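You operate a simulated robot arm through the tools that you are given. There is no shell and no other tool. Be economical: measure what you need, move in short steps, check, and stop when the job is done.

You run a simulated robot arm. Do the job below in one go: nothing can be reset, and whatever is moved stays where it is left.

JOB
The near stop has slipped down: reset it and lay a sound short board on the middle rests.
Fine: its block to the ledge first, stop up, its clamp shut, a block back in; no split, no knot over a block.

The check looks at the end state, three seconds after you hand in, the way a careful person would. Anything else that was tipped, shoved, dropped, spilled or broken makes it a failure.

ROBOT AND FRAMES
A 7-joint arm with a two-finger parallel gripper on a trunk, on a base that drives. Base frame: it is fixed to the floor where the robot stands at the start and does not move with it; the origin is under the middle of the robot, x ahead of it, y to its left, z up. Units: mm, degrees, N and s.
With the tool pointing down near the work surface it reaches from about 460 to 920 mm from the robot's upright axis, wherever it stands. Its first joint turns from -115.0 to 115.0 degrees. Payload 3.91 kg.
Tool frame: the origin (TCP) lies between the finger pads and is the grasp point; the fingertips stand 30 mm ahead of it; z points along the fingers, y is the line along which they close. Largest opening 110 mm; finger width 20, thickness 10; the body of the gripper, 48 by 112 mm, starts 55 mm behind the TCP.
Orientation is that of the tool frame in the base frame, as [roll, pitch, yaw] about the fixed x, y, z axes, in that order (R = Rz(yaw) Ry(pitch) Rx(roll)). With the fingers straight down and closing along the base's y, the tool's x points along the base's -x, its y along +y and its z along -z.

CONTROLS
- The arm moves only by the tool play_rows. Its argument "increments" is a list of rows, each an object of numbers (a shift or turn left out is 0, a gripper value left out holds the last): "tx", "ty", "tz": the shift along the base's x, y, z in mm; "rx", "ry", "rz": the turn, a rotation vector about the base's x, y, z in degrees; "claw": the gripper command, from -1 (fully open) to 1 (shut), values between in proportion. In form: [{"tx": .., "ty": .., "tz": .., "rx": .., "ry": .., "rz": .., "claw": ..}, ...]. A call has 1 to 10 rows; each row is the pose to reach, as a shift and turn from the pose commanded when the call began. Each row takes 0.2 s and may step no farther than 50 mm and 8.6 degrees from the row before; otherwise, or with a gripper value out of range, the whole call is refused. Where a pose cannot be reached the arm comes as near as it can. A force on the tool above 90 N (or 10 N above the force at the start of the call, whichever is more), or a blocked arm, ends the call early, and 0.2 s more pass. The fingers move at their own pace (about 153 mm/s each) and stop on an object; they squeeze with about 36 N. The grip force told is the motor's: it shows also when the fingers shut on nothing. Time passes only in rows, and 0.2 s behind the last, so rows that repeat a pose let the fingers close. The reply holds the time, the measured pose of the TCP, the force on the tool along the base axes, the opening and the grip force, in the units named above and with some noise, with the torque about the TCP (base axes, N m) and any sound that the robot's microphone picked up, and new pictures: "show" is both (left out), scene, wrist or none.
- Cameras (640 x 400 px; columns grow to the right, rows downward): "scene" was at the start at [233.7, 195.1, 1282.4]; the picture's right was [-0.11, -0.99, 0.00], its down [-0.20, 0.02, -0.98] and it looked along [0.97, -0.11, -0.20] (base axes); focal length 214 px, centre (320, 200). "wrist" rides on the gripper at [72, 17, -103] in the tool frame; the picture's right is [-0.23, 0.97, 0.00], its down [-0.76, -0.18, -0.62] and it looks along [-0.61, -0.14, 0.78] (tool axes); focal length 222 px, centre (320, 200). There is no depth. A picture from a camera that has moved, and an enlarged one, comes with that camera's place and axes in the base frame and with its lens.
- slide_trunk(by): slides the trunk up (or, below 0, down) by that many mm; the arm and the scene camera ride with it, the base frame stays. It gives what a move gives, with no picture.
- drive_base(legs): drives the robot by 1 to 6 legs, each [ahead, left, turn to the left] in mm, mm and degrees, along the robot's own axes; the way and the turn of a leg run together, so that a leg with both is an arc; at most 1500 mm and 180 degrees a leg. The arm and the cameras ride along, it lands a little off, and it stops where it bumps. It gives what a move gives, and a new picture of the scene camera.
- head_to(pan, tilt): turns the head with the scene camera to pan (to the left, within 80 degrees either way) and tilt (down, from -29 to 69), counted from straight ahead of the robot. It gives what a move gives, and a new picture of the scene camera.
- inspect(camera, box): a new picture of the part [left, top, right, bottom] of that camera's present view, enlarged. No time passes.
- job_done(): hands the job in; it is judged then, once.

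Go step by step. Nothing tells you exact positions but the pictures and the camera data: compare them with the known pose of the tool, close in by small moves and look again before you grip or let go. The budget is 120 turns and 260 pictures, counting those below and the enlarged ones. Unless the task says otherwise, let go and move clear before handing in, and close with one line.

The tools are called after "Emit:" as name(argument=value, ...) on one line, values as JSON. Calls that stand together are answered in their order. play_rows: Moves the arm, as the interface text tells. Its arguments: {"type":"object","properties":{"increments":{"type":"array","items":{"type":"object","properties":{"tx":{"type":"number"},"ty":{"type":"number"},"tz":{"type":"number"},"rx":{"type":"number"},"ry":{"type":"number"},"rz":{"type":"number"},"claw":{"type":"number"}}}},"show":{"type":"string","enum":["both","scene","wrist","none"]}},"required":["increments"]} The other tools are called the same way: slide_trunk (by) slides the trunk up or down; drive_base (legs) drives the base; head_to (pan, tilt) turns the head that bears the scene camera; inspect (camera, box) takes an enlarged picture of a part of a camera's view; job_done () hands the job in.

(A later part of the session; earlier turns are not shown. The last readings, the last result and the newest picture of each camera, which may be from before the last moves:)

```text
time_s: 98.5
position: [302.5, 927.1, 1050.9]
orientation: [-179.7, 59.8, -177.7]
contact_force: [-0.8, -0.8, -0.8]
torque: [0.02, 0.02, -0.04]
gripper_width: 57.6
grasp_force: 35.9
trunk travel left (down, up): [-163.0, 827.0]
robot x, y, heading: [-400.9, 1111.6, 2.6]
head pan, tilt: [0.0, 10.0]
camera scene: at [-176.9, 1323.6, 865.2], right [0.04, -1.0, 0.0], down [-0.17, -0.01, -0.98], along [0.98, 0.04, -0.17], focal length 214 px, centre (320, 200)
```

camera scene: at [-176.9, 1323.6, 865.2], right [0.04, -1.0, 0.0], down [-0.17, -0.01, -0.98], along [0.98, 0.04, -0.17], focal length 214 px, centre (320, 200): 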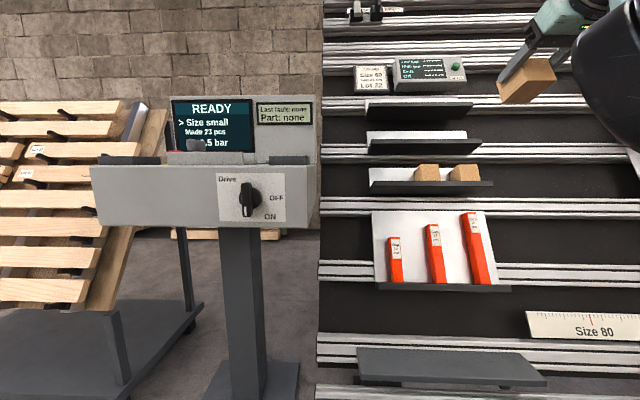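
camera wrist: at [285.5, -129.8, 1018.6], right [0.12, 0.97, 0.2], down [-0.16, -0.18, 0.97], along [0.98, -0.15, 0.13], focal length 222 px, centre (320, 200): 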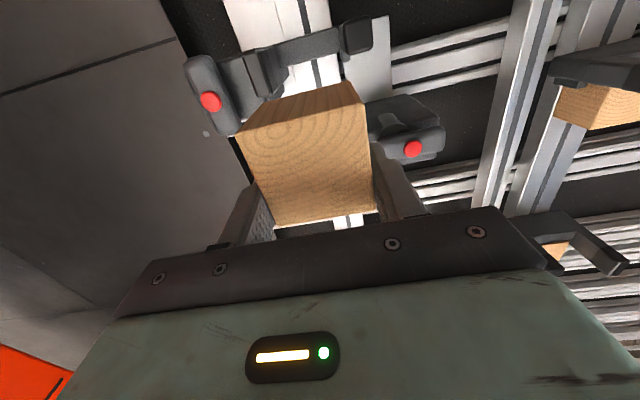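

Next move in front of the free left part of the ledge and look with the wrist camera.

Emit:
play_rows(increments=[{"tx": 10, "ty": 40, "tz": -12, "rz": -0.6}, {"tx": 20, "ty": 80, "tz": -25, "rz": -1.2}, {"tx": 30, "ty": 120, "tz": -38, "rz": -1.8}, {"tx": 44, "ty": 158, "tz": -50, "rz": -2.3}, {"tx": 44, "ty": 158, "tz": -50, "rz": -2.3}], show="both")

Emit:
inspect(camera="scene", box=[350, 130, 510, 230])

```text
time_s: 99.7
position: [343.9, 1086.2, 1004.5]
orientation: [-179.9, 59.7, 179.8]
contact_force: [-0.4, -0.3, -0.7]
torque: [-0.01, 0.03, 0.01]
gripper_width: 57.4
grasp_force: 36.0
trunk travel left (down, up): [-163.0, 827.0]
robot x, y, heading: [-405.0, 1110.9, 2.2]
head pan, tilt: [0.0, 10.0]
camera scene: at [-177.0, 1323.6, 865.2], right [0.04, -1.0, 0.0], down [-0.17, -0.01, -0.98], along [0.98, 0.04, -0.17], focal length 214 px, centre (320, 200)
camera wrist: at [219.8, 1101.8, 992.6], right [0.12, 0.97, 0.2], down [-0.16, -0.18, 0.97], along [0.98, -0.15, 0.13], focal length 222 px, centre (320, 200)
```

scene: 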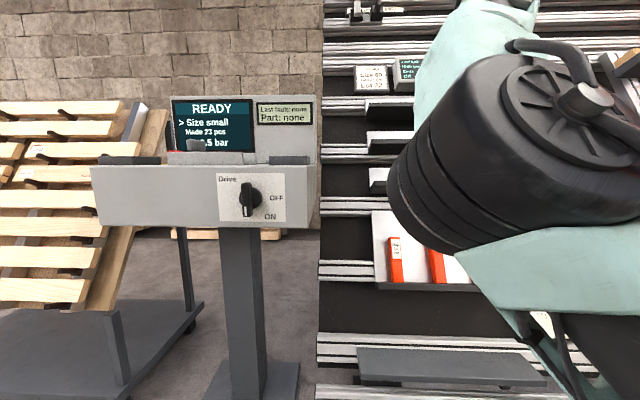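
wrist: 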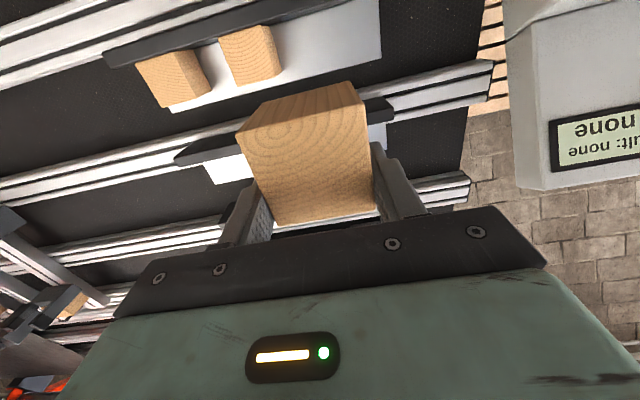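

```text
4.00 times, centred on (430, 180) of scene
camera zoom: at [-177.0, 1323.6, 865.2], right [0.04, -1.0, 0.0], down [-0.17, -0.01, -0.98], along [0.98, 0.04, -0.17], focal length 858 px, centre (-120, 280)
```

zoom: 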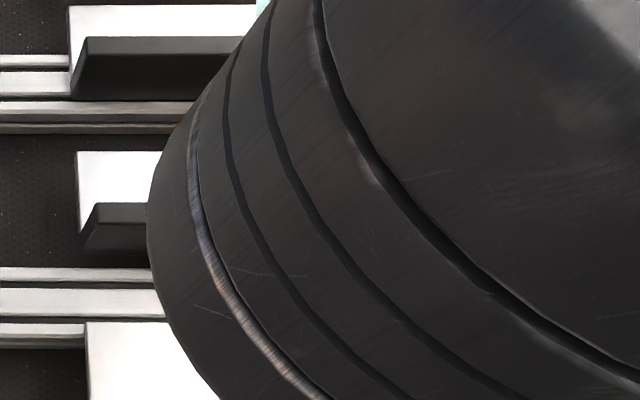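

Free ledge space is y≈1035–1186; I'll set the block down at y≈1100. First approach to just in front.

Emit:
play_rows(increments=[{"tx": 25, "ty": 7, "tz": -25}, {"tx": 50, "ty": 14, "tz": -48}, {"tx": 75, "ty": 14, "tz": -70}, {"tx": 101, "ty": 14, "tz": -93}, {"tx": 101, "ty": 14, "tz": -93}], show="wrist")

Emit:
head_to(pan=-20, tilt=0)

```text
time_s: 100.9
position: [451.6, 1099.0, 905.8]
orientation: [-179.8, 59.8, 179.9]
contact_force: [-0.5, -0.5, -0.7]
torque: [0.01, -0.01, 0.0]
gripper_width: 57.4
grasp_force: 35.9
trunk travel left (down, up): [-163.0, 827.0]
robot x, y, heading: [-403.7, 1107.7, 2.2]
head pan, tilt: [0.0, 10.0]
camera wrist: at [326.0, 1115.9, 894.6], right [0.12, 0.97, 0.19], down [-0.16, -0.18, 0.97], along [0.98, -0.15, 0.13], focal length 222 px, centre (320, 200)
```

wrist: 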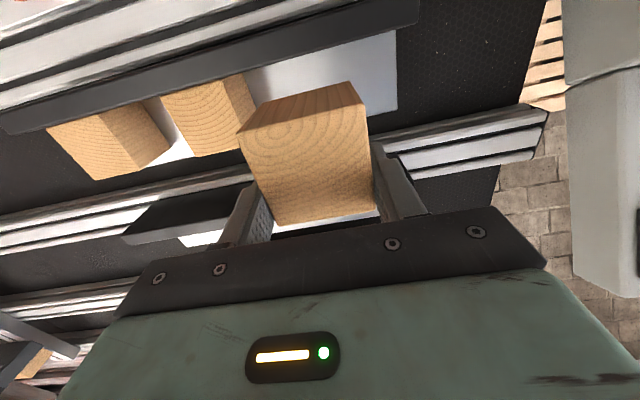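

```text
time_s: 101.7
position: [451.4, 1098.9, 906.6]
orientation: [-179.9, 59.8, -180.0]
contact_force: [0.3, -0.4, -0.4]
torque: [-0.01, 0.01, 0.01]
gripper_width: 57.5
grasp_force: 36.4
trunk travel left (down, up): [-163.0, 827.0]
robot x, y, heading: [-399.6, 1107.8, 2.3]
head pan, tilt: [-20.0, 0.0]
camera scene: at [-184.1, 1292.6, 881.2], right [-0.3, -0.95, 0.0], down [0.0, 0.0, -1.0], along [0.95, -0.3, 0.0], focal length 214 px, centre (320, 200)
```

scene: 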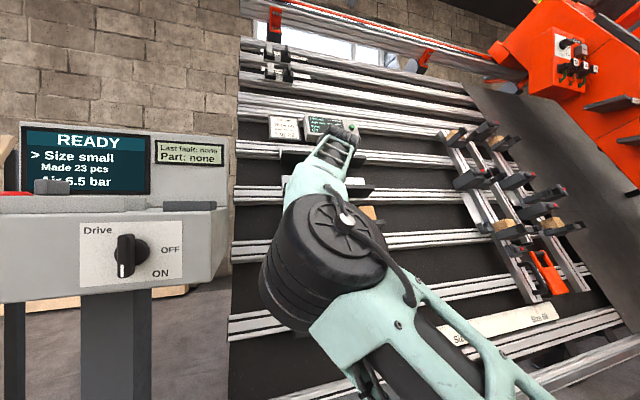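

Raise slightly, then move in over the ledge.

Emit:
play_rows(increments=[{"tx": 6, "ty": 1, "tz": 10}, {"tx": 33, "ty": 1, "tz": -5}, {"tx": 60, "ty": 1, "tz": -21}, {"tx": 86, "ty": 1, "tz": -36}, {"tx": 86, "ty": 1, "tz": -36}], show="wrist")

```text
time_s: 102.9
position: [533.7, 1098.7, 873.9]
orientation: [-179.8, 59.8, 179.9]
contact_force: [-0.5, -0.1, -0.7]
torque: [-0.03, 0.03, 0.01]
gripper_width: 57.4
grasp_force: 36.2
trunk travel left (down, up): [-163.0, 827.0]
robot x, y, heading: [-401.5, 1110.0, 1.9]
head pan, tilt: [-20.0, 0.0]
camera wrist: at [409.4, 1115.4, 862.7], right [0.12, 0.97, 0.19], down [-0.16, -0.18, 0.97], along [0.98, -0.15, 0.13], focal length 222 px, centre (320, 200)
```

wrist: 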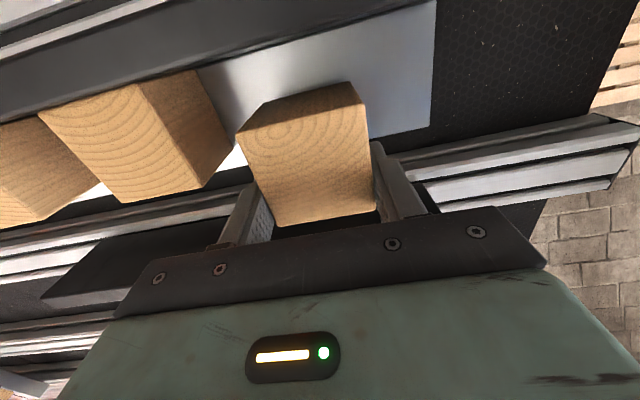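

Lower along the slope carefully.

Emit:
play_rows(increments=[{"tx": -5, "tz": -8.7}, {"tx": -10, "tz": -17.3}, {"tx": -11, "tz": -19}, {"tx": -11, "tz": -19}], show="wrist")

```text
time_s: 103.9
position: [522.9, 1098.2, 854.7]
orientation: [-179.8, 59.8, 179.8]
contact_force: [0.4, 0.2, -0.9]
torque: [-0.01, 0.0, 0.03]
gripper_width: 57.4
grasp_force: 36.1
trunk travel left (down, up): [-163.0, 827.0]
robot x, y, heading: [-403.7, 1110.6, 2.3]
head pan, tilt: [-20.0, 0.0]
camera wrist: at [398.6, 1115.6, 843.1], right [0.12, 0.97, 0.19], down [-0.16, -0.18, 0.97], along [0.98, -0.15, 0.13], focal length 222 px, centre (320, 200)
```

wrist: 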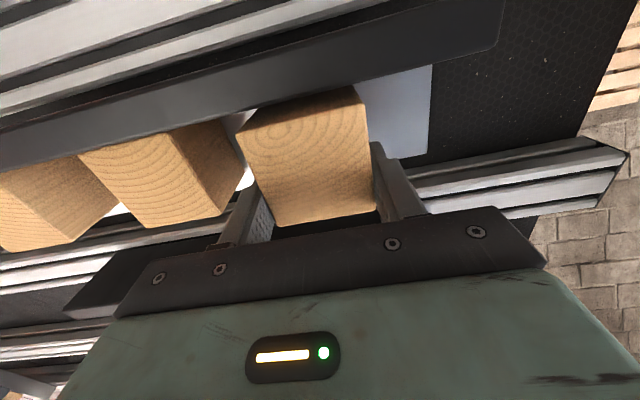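

Emit:
play_rows(increments=[{"tx": -2, "tz": -3.5}, {"tx": -3, "tz": -5.2}, {"tx": -3, "tz": -5.2}], show="wrist")

```text
time_s: 104.7
position: [520.5, 1098.0, 850.3]
orientation: [-179.8, 60.1, 179.9]
contact_force: [13.3, -1.6, 13.9]
torque: [0.07, -0.21, -0.01]
gripper_width: 57.4
grasp_force: 35.7
trunk travel left (down, up): [-163.0, 827.0]
robot x, y, heading: [-398.2, 1106.3, 2.3]
head pan, tilt: [-20.0, 0.0]
camera wrist: at [395.0, 1115.7, 838.4], right [0.12, 0.97, 0.19], down [-0.16, -0.17, 0.97], along [0.98, -0.15, 0.14], focal length 222 px, centre (320, 200)
```

wrist: 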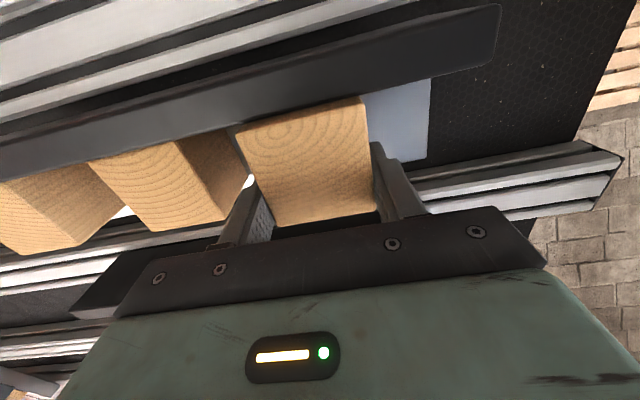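

Seated (≈19 N up-slope). Release partially and withdraw along the normal.

Emit:
play_rows(increments=[{"tx": 0.5, "tz": 1, "claw": -0.3}, {"tx": 0.5, "tz": 1, "claw": -0.42}, {"tx": 0.5, "tz": 1, "claw": -0.42}, {"tx": -30, "tz": 19}, {"tx": -65, "tz": 39}, {"tx": -100, "tz": 59}, {"tx": -140, "tz": 82}, {"tx": -180, "tz": 105}], show="wrist")

```text
time_s: 106.5
position: [345.3, 1099.6, 950.6]
orientation: [-179.8, 59.8, 179.9]
contact_force: [0.3, -0.1, 0.3]
torque: [0.02, -0.01, 0.0]
gripper_width: 77.9
grasp_force: 0.0
trunk travel left (down, up): [-163.0, 827.0]
robot x, y, heading: [-399.7, 1106.0, 2.3]
head pan, tilt: [-20.0, 0.0]
camera wrist: at [220.5, 1116.7, 939.1], right [0.12, 0.97, 0.19], down [-0.16, -0.17, 0.97], along [0.98, -0.15, 0.13], focal length 222 px, centre (320, 200)
```

wrist: 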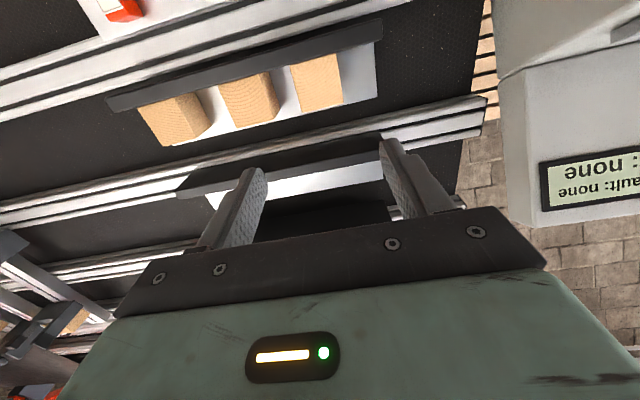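

The block stands on the ledge beside the others. Back to the near post, to lift the empty stop.

Emit:
play_rows(increments=[{"tx": -40, "tz": 20}, {"tx": -60, "tz": 40}], show="none")

Emit:
drive_base(legs=[[0, 0, -2.2], [40, -1080, 0]])

Emit:
head_to(pan=-15, tilt=0)

Emit:
inspect(camera="wrist", box=[0, 0, 640, 400])

```text
time_s: 107.1
position: [285.7, 1100.3, 989.1]
orientation: [-179.9, 59.8, 179.9]
contact_force: [-1.1, 0.0, 0.7]
torque: [0.0, 0.02, 0.03]
gripper_width: 78.2
grasp_force: 0.1
trunk travel left (down, up): [-163.0, 827.0]
robot x, y, heading: [-403.6, 1110.6, 2.3]
head pan, tilt: [-20.0, 0.0]
```

```text
time_s: 113.2
position: [330.9, -38.4, 989.6]
orientation: [-179.8, 59.7, 178.1]
contact_force: [0.4, 0.4, 0.3]
torque: [0.01, -0.02, 0.0]
gripper_width: 78.2
grasp_force: 0.0
trunk travel left (down, up): [-163.0, 827.0]
robot x, y, heading: [-359.4, -9.2, 0.5]
head pan, tilt: [-20.0, 0.0]
camera scene: at [-133.3, 169.4, 881.2], right [-0.33, -0.94, 0.0], down [0.0, 0.0, -1.0], along [0.94, -0.33, 0.0], focal length 214 px, centre (320, 200)
```

scene: 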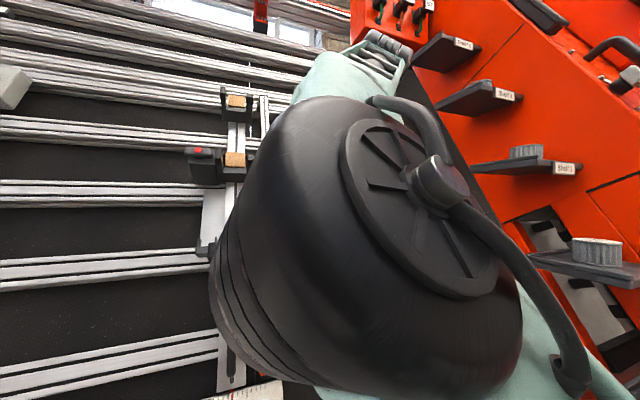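

```text
time_s: 113.9
position: [330.5, -36.6, 990.0]
orientation: [-179.7, 59.8, 178.1]
contact_force: [0.9, -0.4, 0.3]
torque: [0.01, 0.02, 0.0]
gripper_width: 78.2
grasp_force: 0.0
trunk travel left (down, up): [-163.0, 827.0]
robot x, y, heading: [-357.8, -9.7, 0.4]
head pan, tilt: [-15.0, 0.0]
camera scene: at [-131.0, 176.8, 881.2], right [-0.25, -0.97, 0.0], down [0.0, 0.0, -1.0], along [0.97, -0.25, 0.0], focal length 214 px, centre (320, 200)
```

scene: 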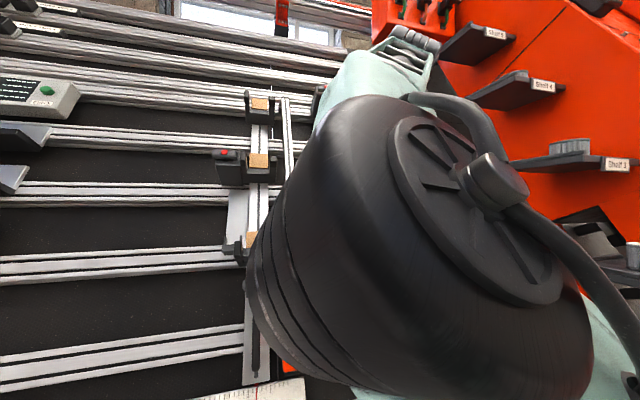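

```text
1.00 times, centred on (320, 200) of wrist (not enlarged: the box is as wide or as high as the picture)
camera zoom: at [204.9, -17.4, 978.6], right [0.15, 0.97, 0.19], down [-0.16, -0.17, 0.97], along [0.98, -0.18, 0.13], focal length 222 px, centre (320, 200)
```

zoom: 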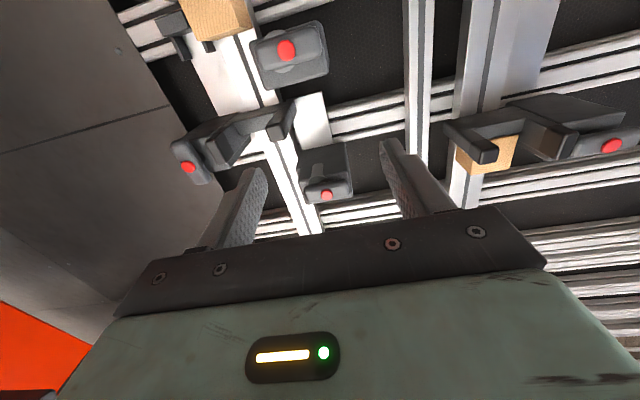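

I'll push the stop up from below with closed fingers under its bar. First the pre-position.

Emit:
play_rows(increments=[{"ty": -35, "tz": -20, "rz": 0.6, "claw": 1}, {"tx": 20, "ty": -70, "tz": -40, "rz": 1.2}, {"tx": 50, "ty": -100, "tz": -55, "rz": 1.8}, {"tx": 86, "ty": -109, "tz": -69, "rz": 1.8}, {"tx": 86, "ty": -109, "tz": -69, "rz": 1.8}], show="wrist")

```text
time_s: 115.1
position: [415.3, -145.2, 922.5]
orientation: [-179.8, 59.9, 179.9]
contact_force: [0.0, 0.1, 0.6]
torque: [0.03, -0.03, 0.02]
gripper_width: 0.0
grasp_force: 35.9
trunk travel left (down, up): [-163.0, 827.0]
robot x, y, heading: [-356.8, -4.8, 0.8]
head pan, tilt: [-15.0, 0.0]
camera wrist: at [288.2, -128.8, 910.5], right [0.12, 0.97, 0.19], down [-0.16, -0.18, 0.97], along [0.98, -0.15, 0.13], focal length 222 px, centre (320, 200)
```

wrist: 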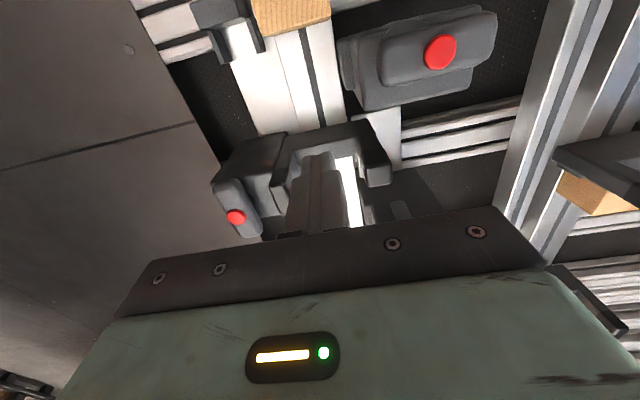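

Emit:
play_rows(increments=[{"tx": 28, "ty": -1, "tz": -20}, {"tx": 58, "ty": -1, "tz": -37}, {"tx": 88, "ty": -1, "tz": -54}, {"tx": 112, "ty": -1, "tz": -68}, {"tx": 112, "ty": -1, "tz": -68}], show="wrist")

```text
time_s: 116.3
position: [527.6, -148.5, 852.7]
orientation: [-179.9, 59.8, 179.9]
contact_force: [-0.3, -0.6, -0.6]
torque: [0.01, -0.01, -0.02]
gripper_width: 0.2
grasp_force: 36.3
trunk travel left (down, up): [-163.0, 827.0]
robot x, y, heading: [-358.7, -7.5, 0.9]
head pan, tilt: [-15.0, 0.0]
camera wrist: at [402.9, -131.9, 841.3], right [0.12, 0.97, 0.19], down [-0.16, -0.18, 0.97], along [0.98, -0.15, 0.13], focal length 222 px, centre (320, 200)
```

wrist: 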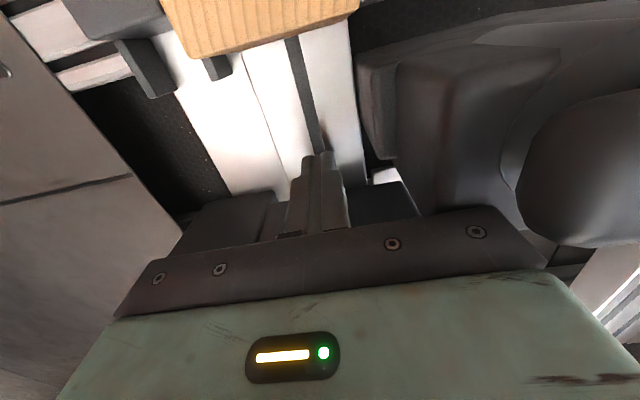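

Fingers are beneath the bar. I push up-slope gently and watch the force.

Emit:
play_rows(increments=[{"tx": 5, "tz": 8.7}, {"tx": 10, "tz": 17.3}, {"tx": 12.5, "tz": 21.7}, {"tx": 12.5, "tz": 21.7}], show="wrist")

```text
time_s: 117.3
position: [540.0, -148.8, 875.4]
orientation: [-179.9, 59.9, 179.9]
contact_force: [-4.9, 1.9, -5.5]
torque: [-0.33, -0.62, 0.12]
gripper_width: 0.3
grasp_force: 36.4
trunk travel left (down, up): [-163.0, 827.0]
robot x, y, heading: [-354.3, -4.5, 0.6]
head pan, tilt: [-15.0, 0.0]
camera wrist: at [414.8, -131.7, 863.2], right [0.12, 0.97, 0.19], down [-0.16, -0.18, 0.97], along [0.98, -0.15, 0.13], focal length 222 px, centre (320, 200)
```

wrist: 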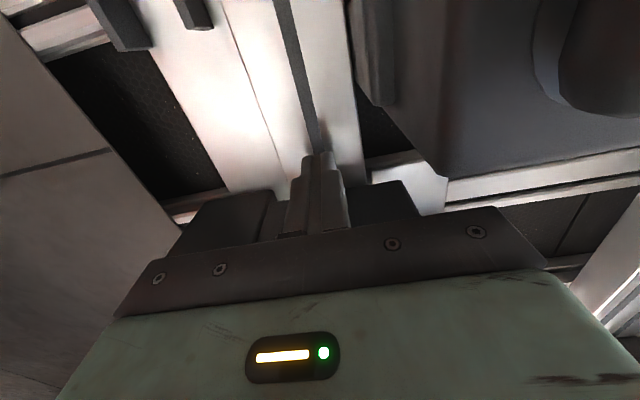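

It moves with only ~7 N. I lower 12 mm to test whether the stop stays put by friction.

Emit:
play_rows(increments=[{"tx": -3, "tz": -5.2}, {"tx": -6, "tz": -10.4}, {"tx": -6, "tz": -10.4}], show="wrist")

```text
time_s: 118.1
position: [534.4, -149.0, 862.6]
orientation: [-179.7, 59.8, 179.9]
contact_force: [-0.7, 0.4, -0.4]
torque: [0.02, -0.03, 0.0]
gripper_width: 0.0
grasp_force: 36.5
trunk travel left (down, up): [-163.0, 827.0]
robot x, y, heading: [-361.2, -7.5, 0.5]
head pan, tilt: [-15.0, 0.0]
camera wrist: at [408.7, -131.8, 852.0], right [0.12, 0.97, 0.19], down [-0.16, -0.18, 0.97], along [0.98, -0.15, 0.13], focal length 222 px, centre (320, 200)
```

wrist: 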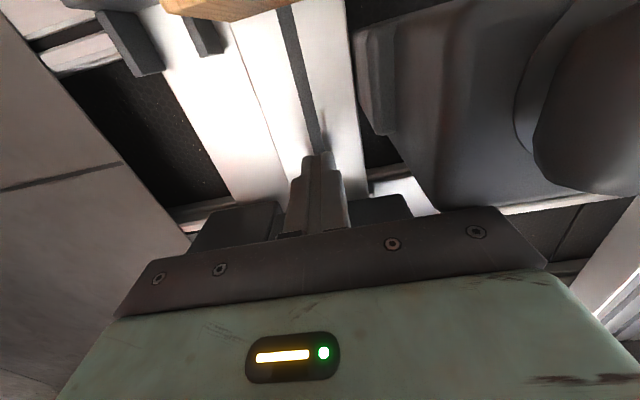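

The stop stays by friction. I push it up further in small steps toward the target.

Emit:
play_rows(increments=[{"tx": 7, "tz": 12.1}, {"tx": 12, "tz": 20.8}, {"tx": 17, "tz": 29.4}, {"tx": 22, "tz": 38.1}, {"tx": 26, "tz": 45}, {"tx": 26, "tz": 45}], show="wrist")

```text
time_s: 119.5
position: [559.1, -147.0, 908.1]
orientation: [180.0, 59.7, 179.8]
contact_force: [-4.3, -2.7, -3.6]
torque: [-0.05, -0.49, 0.38]
gripper_width: 0.0
grasp_force: 35.8
trunk travel left (down, up): [-163.0, 827.0]
robot x, y, heading: [-358.5, -6.9, 0.3]
head pan, tilt: [-15.0, 0.0]
camera wrist: at [433.4, -130.5, 897.2], right [0.12, 0.97, 0.2], down [-0.16, -0.18, 0.97], along [0.98, -0.15, 0.13], focal length 222 px, centre (320, 200)
```

wrist: 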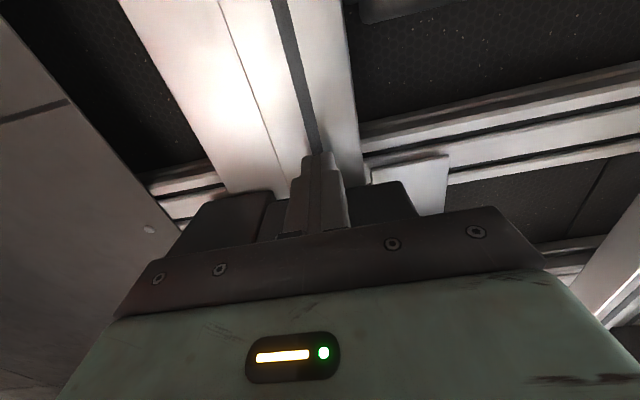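

Emit:
play_rows(increments=[{"tx": 5, "tz": 8.7}, {"tx": 10, "tz": 17.3}, {"tx": 14, "tz": 24.2}, {"tx": 14, "tz": 24.2}], show="wrist")

```text
time_s: 120.5
position: [572.6, -146.3, 931.5]
orientation: [-179.9, 59.6, 179.9]
contact_force: [-35.4, 6.2, -25.3]
torque: [-0.4, -3.81, -0.26]
gripper_width: 0.2
grasp_force: 35.8
trunk travel left (down, up): [-163.0, 827.0]
robot x, y, heading: [-355.2, -7.7, 0.7]
head pan, tilt: [-15.0, 0.0]
camera wrist: at [447.7, -129.9, 920.7], right [0.12, 0.97, 0.19], down [-0.15, -0.18, 0.97], along [0.98, -0.14, 0.13], focal length 222 px, centre (320, 200)
```

wrist: 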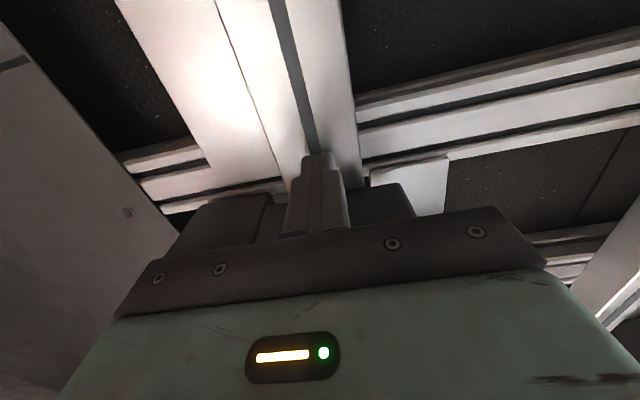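

Force rose to ≈40 N – something is now resisting, perhaps a stop or end of travel. I back the fingers out to take a look.

Emit:
play_rows(increments=[{"tx": -6, "tz": -10.4}, {"tx": -32, "tz": 5}, {"tx": -65, "tz": 24}, {"tx": -100, "tz": 44}, {"tx": -140, "tz": 67}, {"tx": -180, "tz": 70}, {"tx": -220, "tz": 60}], show="both")

Emit:
inspect(camera="wrist", box=[160, 0, 480, 200])

```text
time_s: 122.1
position: [353.9, -149.2, 996.0]
orientation: [-179.9, 59.7, 179.8]
contact_force: [-1.0, 0.2, 0.7]
torque: [0.02, 0.0, 0.02]
gripper_width: 0.0
grasp_force: 36.1
trunk travel left (down, up): [-163.0, 827.0]
robot x, y, heading: [-357.4, -9.0, 0.6]
head pan, tilt: [-15.0, 0.0]
camera scene: at [-131.0, 176.8, 881.2], right [-0.25, -0.97, 0.0], down [0.0, 0.0, -1.0], along [0.97, -0.25, 0.0], focal length 214 px, centre (320, 200)
camera wrist: at [229.1, -131.8, 983.9], right [0.12, 0.97, 0.2], down [-0.16, -0.18, 0.97], along [0.98, -0.15, 0.13], focal length 222 px, centre (320, 200)
```

scene: 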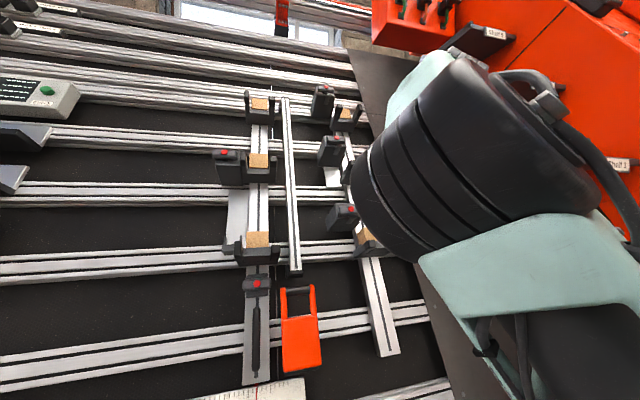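
wrist: 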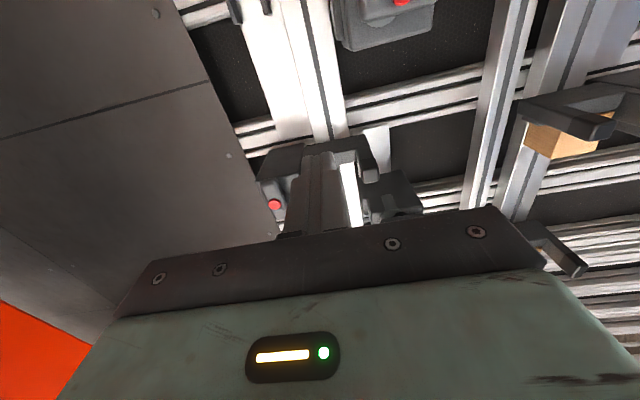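

```text
2.00 times, centred on (320, 100) of wrist
camera zoom: at [229.1, -131.8, 983.9], right [0.12, 0.97, 0.2], down [-0.16, -0.18, 0.97], along [0.98, -0.15, 0.13], focal length 444 px, centre (320, 400)
```

zoom: 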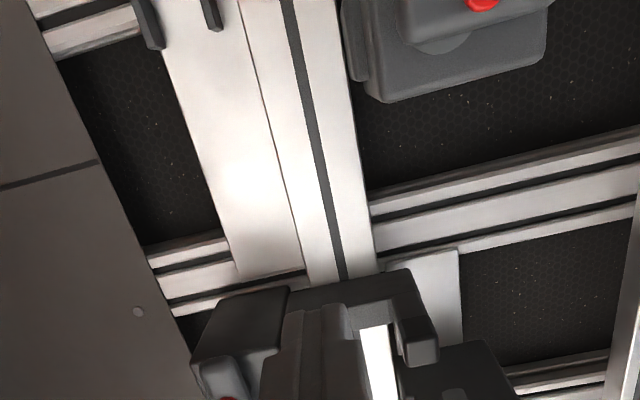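

The stop (with its +y box riding along) stays up. I drive left to compare heights and press the Check button for a reading.

Emit:
slide_trunk(by=250)

Emit:
drive_base(legs=[[-20, 780, 0]])

Emit:
head_to(pan=0, tilt=30)

Emit:
inspect(camera="wrist", box=[0, 0, 640, 400])

```text
time_s: 124.7
position: [355.2, -148.6, 1244.9]
orientation: [-179.8, 59.8, 179.9]
contact_force: [0.5, -0.5, 0.0]
torque: [-0.01, 0.0, -0.01]
gripper_width: 0.1
grasp_force: 36.1
trunk travel left (down, up): [-413.0, 577.0]
robot x, y, heading: [-357.4, -6.4, 0.7]
head pan, tilt: [-15.0, 0.0]
```

```text
time_s: 128.8
position: [327.5, 628.3, 1244.2]
orientation: [-179.7, 59.8, -179.5]
contact_force: [-0.5, 0.3, -0.9]
torque: [0.01, 0.01, 0.0]
gripper_width: 0.4
grasp_force: 35.9
trunk travel left (down, up): [-413.0, 577.0]
robot x, y, heading: [-390.9, 761.7, 0.9]
head pan, tilt: [-15.0, 0.0]
camera scene: at [-162.5, 948.9, 1131.2], right [-0.24, -0.97, 0.0], down [0.0, 0.0, -1.0], along [0.97, -0.24, 0.0], focal length 214 px, centre (320, 200)
```

scene: 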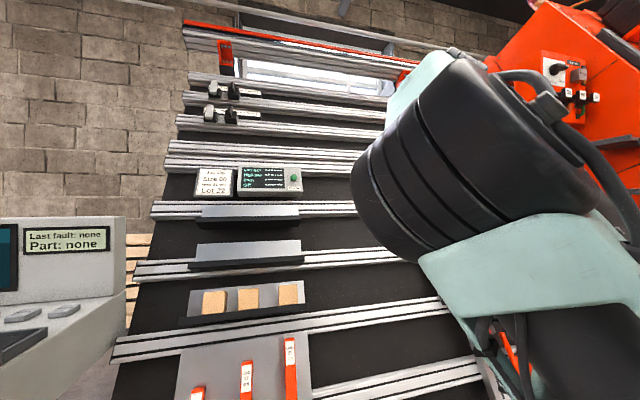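

```text
time_s: 129.8
position: [327.5, 628.9, 1245.7]
orientation: [-179.7, 59.8, -179.5]
contact_force: [-0.5, 1.2, 0.7]
torque: [-0.01, -0.01, 0.01]
gripper_width: 0.0
grasp_force: 35.2
trunk travel left (down, up): [-413.0, 577.0]
robot x, y, heading: [-388.0, 763.4, 1.1]
head pan, tilt: [0.0, 30.0]
camera scene: at [-159.4, 972.2, 1083.0], right [0.02, -1.0, 0.0], down [-0.5, -0.01, -0.87], along [0.87, 0.02, -0.5], focal length 214 px, centre (320, 200)
```

scene: 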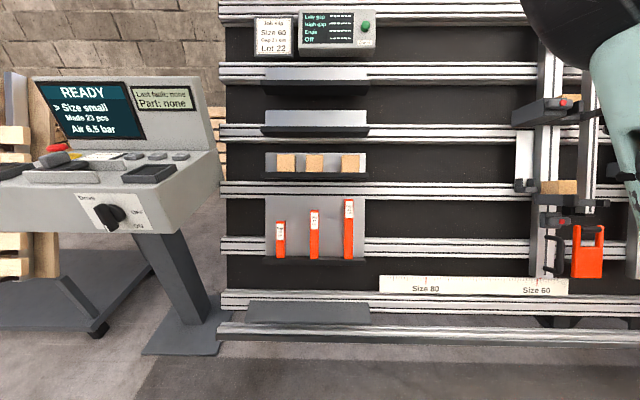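

```text
1.00 times, centred on (320, 200) of wrist (not enlarged: the box is as wide or as high as the picture)
camera zoom: at [201.6, 644.5, 1233.9], right [0.11, 0.97, 0.19], down [-0.15, -0.18, 0.97], along [0.98, -0.14, 0.13], focal length 222 px, centre (320, 200)
```

zoom: 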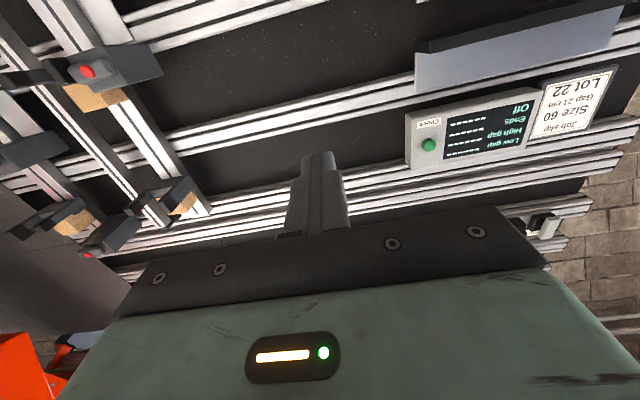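

The Check button is at about s≈1451, y≈846, n≈-50. I drive forward 200 mm and bring the closed fingertips in front of it.

Emit:
drive_base(legs=[[200, 0, -0.8]])

Emit:
play_rows(increments=[{"tx": 15, "ty": 40, "tz": 20}, {"tx": 30, "ty": 80, "tz": 40}, {"tx": 50, "ty": 120, "tz": 45}, {"tx": 75, "ty": 160, "tz": 50}, {"tx": 95, "ty": 190, "tz": 55}, {"tx": 105, "ty": 215, "tz": 57}, {"tx": 105, "ty": 215, "tz": 57}], show="both")

```text
time_s: 131.4
position: [520.2, 625.5, 1244.5]
orientation: [-179.8, 59.7, 179.9]
contact_force: [0.5, 0.1, -0.2]
torque: [-0.01, -0.01, -0.01]
gripper_width: 0.0
grasp_force: 35.6
trunk travel left (down, up): [-413.0, 577.0]
robot x, y, heading: [-192.5, 767.5, 0.5]
head pan, tilt: [0.0, 30.0]
camera scene: at [38.3, 972.2, 1082.9], right [0.01, -1.0, 0.0], down [-0.5, 0.0, -0.87], along [0.87, 0.01, -0.5], focal length 214 px, centre (320, 200)
```

scene: 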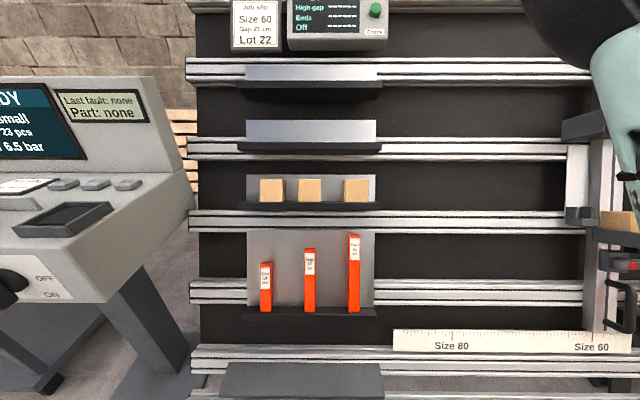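

```text
time_s: 133.0
position: [607.5, 808.5, 1286.0]
orientation: [-179.9, 59.8, 179.8]
contact_force: [0.6, 0.1, -0.3]
torque: [-0.03, 0.02, -0.01]
gripper_width: 0.1
grasp_force: 36.4
out of reach, approached as far as the arm can: row 5, 6, 7
trunk travel left (down, up): [-413.0, 577.0]
robot x, y, heading: [-190.7, 764.1, 0.5]
head pan, tilt: [0.0, 30.0]
camera scene: at [38.3, 972.2, 1082.9], right [0.01, -1.0, 0.0], down [-0.5, 0.0, -0.87], along [0.87, 0.01, -0.5], focal length 214 px, centre (320, 200)
camera wrist: at [481.9, 825.5, 1274.3], right [0.12, 0.97, 0.2], down [-0.16, -0.18, 0.97], along [0.98, -0.15, 0.13], focal length 222 px, centre (320, 200)
```

scene: 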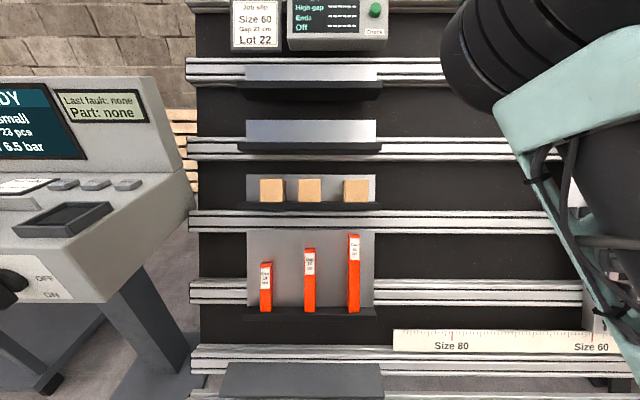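
wrist: 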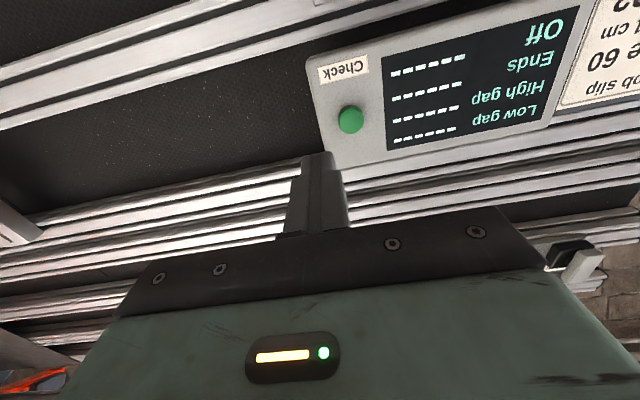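

Emit:
slide_trunk(by=130)

Emit:
drive_base(legs=[[90, 0, 0]])

Emit:
play_rows(increments=[{"tz": -40, "ty": 15}, {"tz": -80, "ty": 30}, {"tz": -110, "ty": 32}, {"tz": -130, "ty": 32}, {"tz": -130, "ty": 32}], show="wrist")

```text
time_s: 134.5
position: [607.5, 809.0, 1416.0]
orientation: [-179.9, 59.8, 179.9]
contact_force: [0.0, 0.0, 0.4]
torque: [0.01, -0.01, 0.01]
gripper_width: 0.0
grasp_force: 35.6
trunk travel left (down, up): [-543.0, 447.0]
robot x, y, heading: [-195.4, 763.0, 0.4]
head pan, tilt: [0.0, 30.0]
```

```text
time_s: 135.6
position: [695.5, 809.4, 1415.5]
orientation: [-179.8, 59.8, 179.8]
contact_force: [0.8, -0.1, -0.9]
torque: [0.0, 0.0, -0.03]
gripper_width: 0.0
grasp_force: 36.0
trunk travel left (down, up): [-543.0, 447.0]
robot x, y, heading: [-99.6, 768.8, 0.5]
head pan, tilt: [0.0, 30.0]
camera scene: at [127.5, 972.6, 1212.9], right [0.01, -1.0, 0.0], down [-0.5, 0.0, -0.87], along [0.87, 0.01, -0.5], focal length 214 px, centre (320, 200)
```

scene: 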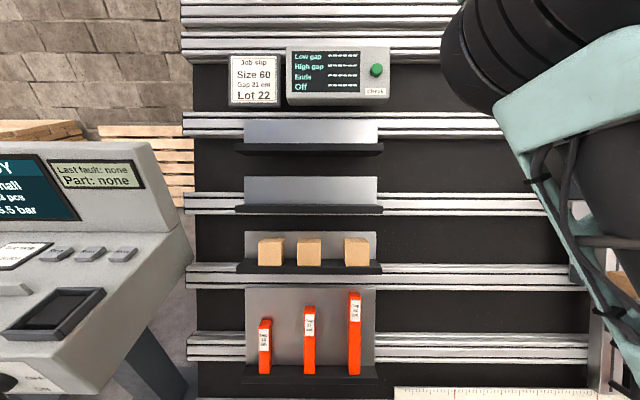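

```text
time_s: 136.8
position: [696.8, 840.1, 1285.6]
orientation: [-179.8, 59.9, 179.8]
contact_force: [-0.1, 0.0, 0.8]
torque: [0.02, 0.03, -0.01]
gripper_width: 0.0
grasp_force: 36.1
trunk travel left (down, up): [-543.0, 447.0]
robot x, y, heading: [-103.8, 766.7, 0.6]
head pan, tilt: [0.0, 30.0]
camera wrist: at [571.1, 857.2, 1273.0], right [0.12, 0.97, 0.19], down [-0.16, -0.17, 0.97], along [0.98, -0.15, 0.13], focal length 222 px, centre (320, 200)
```

wrist: 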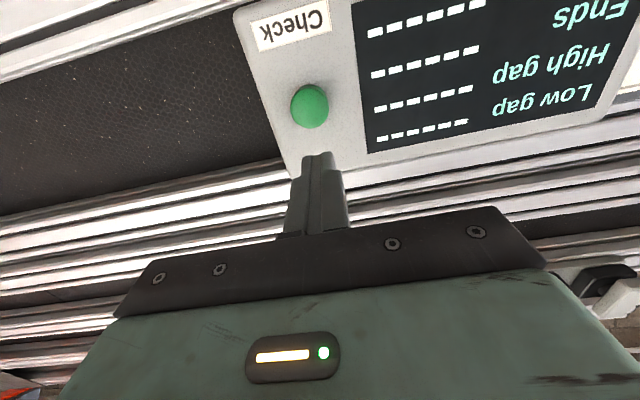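

Button is at s≈1434, n≈-25. Line up and press gently.

Emit:
play_rows(increments=[{"tx": -14, "tz": -24}, {"tx": 9, "tz": -38}, {"tx": 14, "tz": -41}, {"tx": 19, "tz": -44}, {"tx": 23, "tz": -46}, {"tx": 25, "tz": -47}, {"tx": 5, "tz": -36}], show="both")

Emit:
inspect(camera="scene", box=[220, 30, 400, 120])

```text
time_s: 138.4
position: [705.1, 841.0, 1247.5]
orientation: [-179.8, 59.6, 179.8]
contact_force: [-0.3, 0.1, -0.3]
torque: [0.02, 0.01, 0.01]
gripper_width: 0.1
grasp_force: 35.7
trunk travel left (down, up): [-543.0, 447.0]
robot x, y, heading: [-101.8, 764.9, 0.4]
head pan, tilt: [0.0, 30.0]
camera scene: at [128.1, 972.6, 1212.5], right [0.01, -1.0, 0.0], down [-0.5, 0.0, -0.87], along [0.87, 0.01, -0.5], focal length 214 px, centre (320, 200)
camera wrist: at [579.5, 857.9, 1236.0], right [0.12, 0.97, 0.19], down [-0.15, -0.17, 0.97], along [0.98, -0.15, 0.13], focal length 222 px, centre (320, 200)
```

scene: 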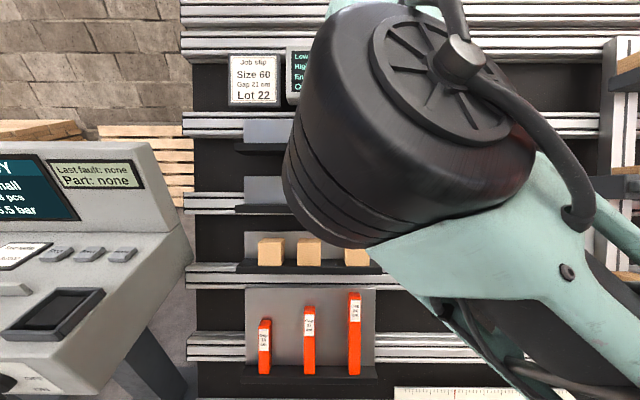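
wrist: 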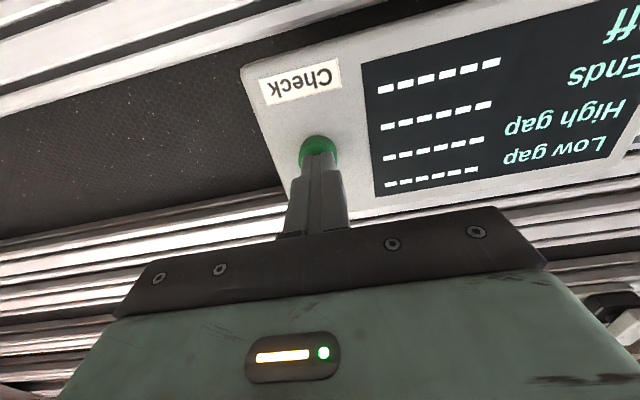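

```text
3.56 times, centred on (310, 75) of scene
camera zoom: at [128.1, 972.6, 1212.5], right [0.01, -1.0, 0.0], down [-0.5, 0.0, -0.87], along [0.87, 0.01, -0.5], focal length 763 px, centre (356, 644)
```

zoom: 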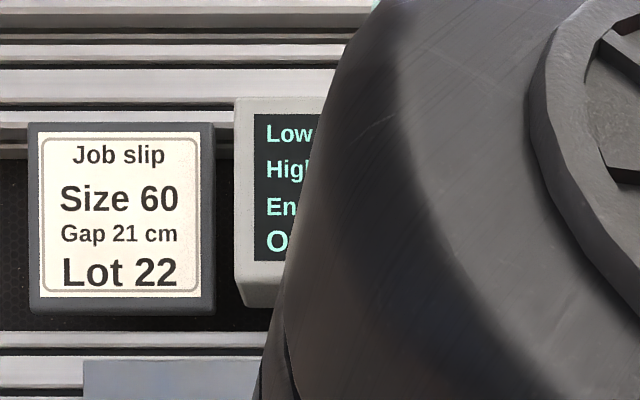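

Still dashes; I press deeper.

Emit:
play_rows(increments=[{"tx": 15, "tz": -9}, {"tx": 22, "tz": -13}, {"tx": 27, "tz": -15.5}, {"tx": 31, "tz": -18}, {"tx": 31, "tz": -18}], show="wrist")

```text
time_s: 139.2
position: [715.7, 840.5, 1246.7]
orientation: [179.9, 60.2, 179.7]
contact_force: [-32.8, -1.4, 7.8]
torque: [-0.02, 0.36, 0.02]
gripper_width: 0.0
grasp_force: 35.8
trunk travel left (down, up): [-543.0, 447.0]
robot x, y, heading: [-107.5, 762.5, 0.2]
head pan, tilt: [0.0, 30.0]
stopped in row 4: the force on the tool passed its limit at 97 N (the readings are from after the stop); the commanded pose is now the measured one
camera wrist: at [589.6, 857.7, 1234.2], right [0.12, 0.97, 0.2], down [-0.16, -0.18, 0.97], along [0.98, -0.15, 0.14], focal length 222 px, centre (320, 200)
```

wrist: 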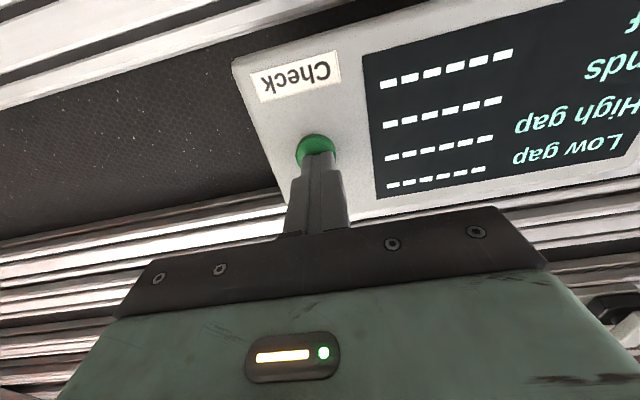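

Emit:
play_rows(increments=[{"tx": -15, "tz": 9}, {"tx": -30, "tz": 25}, {"tx": -45, "tz": 45}], show="wrist")

```text
time_s: 140.1
position: [681.1, 839.7, 1283.8]
orientation: [-180.0, 59.5, 179.8]
contact_force: [-0.4, -0.6, 0.2]
torque: [0.0, 0.03, 0.0]
gripper_width: 0.0
grasp_force: 36.5
trunk travel left (down, up): [-543.0, 447.0]
robot x, y, heading: [-102.1, 765.7, 0.4]
head pan, tilt: [0.0, 30.0]
camera wrist: at [556.0, 856.9, 1272.2], right [0.12, 0.97, 0.19], down [-0.15, -0.18, 0.97], along [0.98, -0.15, 0.13], focal length 222 px, centre (320, 200)
```

wrist: 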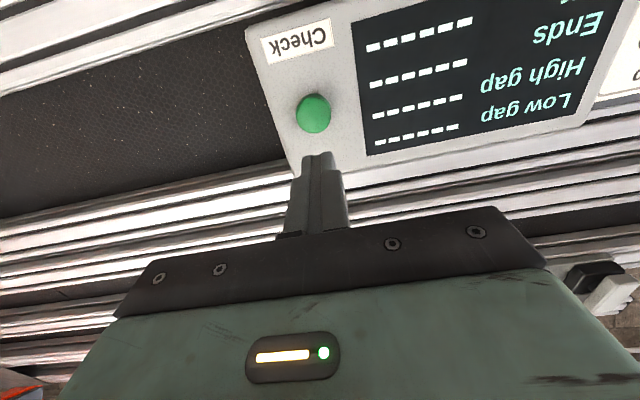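

No reading appears (perhaps it needs a board in place). I'll measure optically: drive back to a perpendicular view of both posts.

Emit:
drive_base(legs=[[-320, 0, 0], [0, -700, 0]])

Emit:
head_to(pan=0, tilt=30)

Emit:
inspect(camera="scene", box=[260, 120, 500, 270])

```text
time_s: 145.6
position: [363.2, 149.1, 1283.2]
orientation: [-180.0, 59.7, -179.8]
contact_force: [0.6, 0.1, 0.4]
torque: [-0.01, 0.0, 0.02]
gripper_width: 0.0
grasp_force: 36.2
trunk travel left (down, up): [-543.0, 447.0]
robot x, y, heading: [-418.9, 69.1, 0.8]
head pan, tilt: [0.0, 30.0]
camera scene: at [-192.3, 278.3, 1212.9], right [0.01, -1.0, 0.0], down [-0.5, -0.01, -0.87], along [0.87, 0.01, -0.5], focal length 214 px, centre (320, 200)
```

scene: 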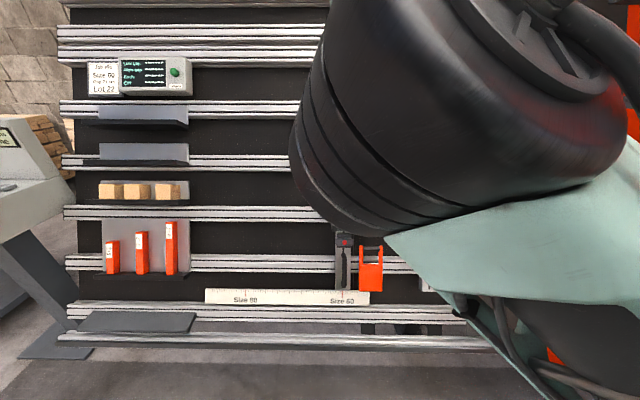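

```text
time_s: 146.2
position: [363.9, 148.9, 1282.9]
orientation: [-180.0, 59.5, -179.9]
contact_force: [-0.4, 0.3, 0.2]
torque: [-0.01, -0.02, 0.0]
gripper_width: 0.2
grasp_force: 36.6
trunk travel left (down, up): [-543.0, 447.0]
robot x, y, heading: [-420.1, 66.0, 0.9]
head pan, tilt: [0.0, 30.0]
camera scene: at [-192.3, 278.3, 1212.9], right [0.01, -1.0, 0.0], down [-0.5, -0.01, -0.87], along [0.87, 0.01, -0.5], focal length 214 px, centre (320, 200)
```

scene: 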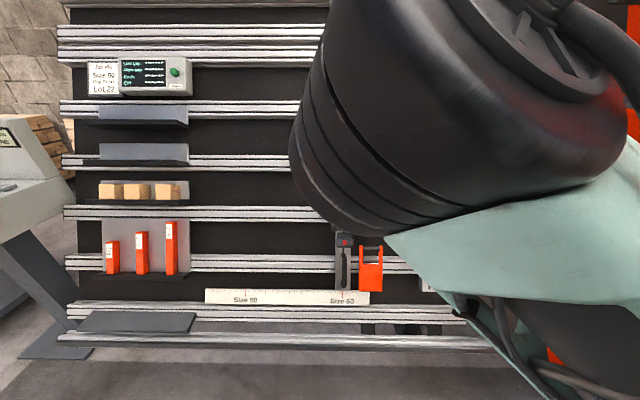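

```text
2.67 times, centred on (380, 195) of scene
camera zoom: at [-192.3, 278.3, 1212.9], right [0.01, -1.0, 0.0], down [-0.5, -0.01, -0.87], along [0.87, 0.01, -0.5], focal length 572 px, centre (160, 213)
```

zoom: 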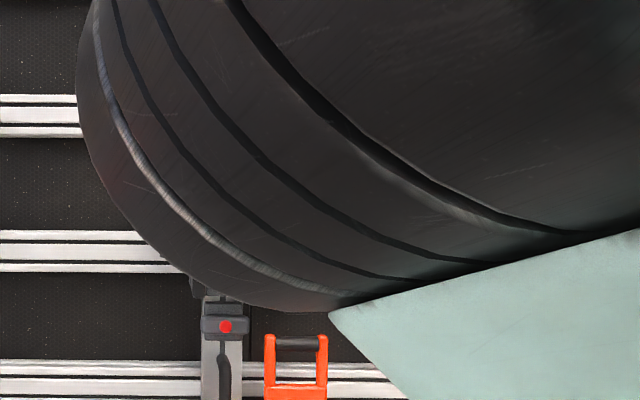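

The elbow blocks the view; I swing the arm to the right.

Emit:
play_rows(increments=[{"ty": -45}, {"ty": -90}, {"ty": -135}, {"ty": -180}, {"ty": -225}, {"ty": -270}, {"ty": -310}, {"ty": -350}], show="scene")

Emit:
inspect(camera="scene", box=[300, 100, 540, 260])

```text
time_s: 148.0
position: [363.9, -200.4, 1282.7]
orientation: [-179.8, 59.6, -179.6]
contact_force: [0.5, 0.4, -0.1]
torque: [-0.01, 0.03, -0.02]
gripper_width: 0.0
grasp_force: 36.0
trunk travel left (down, up): [-543.0, 447.0]
robot x, y, heading: [-420.5, 67.7, 0.8]
head pan, tilt: [0.0, 30.0]
camera scene: at [-192.4, 278.8, 1212.8], right [0.01, -1.0, 0.0], down [-0.5, -0.01, -0.87], along [0.87, 0.01, -0.5], focal length 214 px, centre (320, 200)
```

scene: 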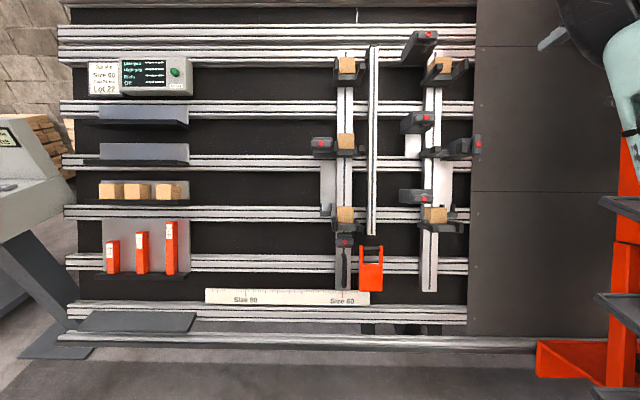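

```text
2.50 times, centred on (420, 180) of scene
camera zoom: at [-192.4, 278.8, 1212.8], right [0.01, -1.0, 0.0], down [-0.5, -0.01, -0.87], along [0.87, 0.01, -0.5], focal length 536 px, centre (70, 250)
```

zoom: 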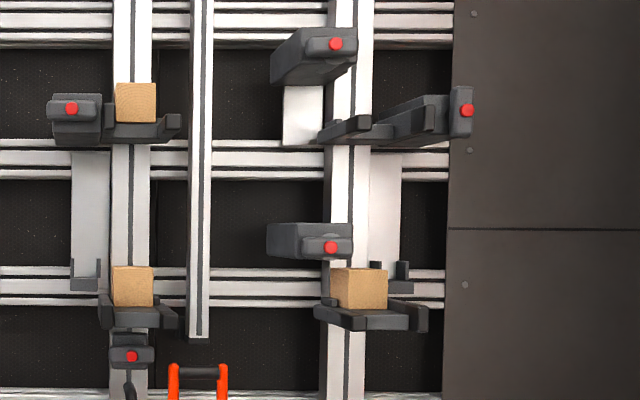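

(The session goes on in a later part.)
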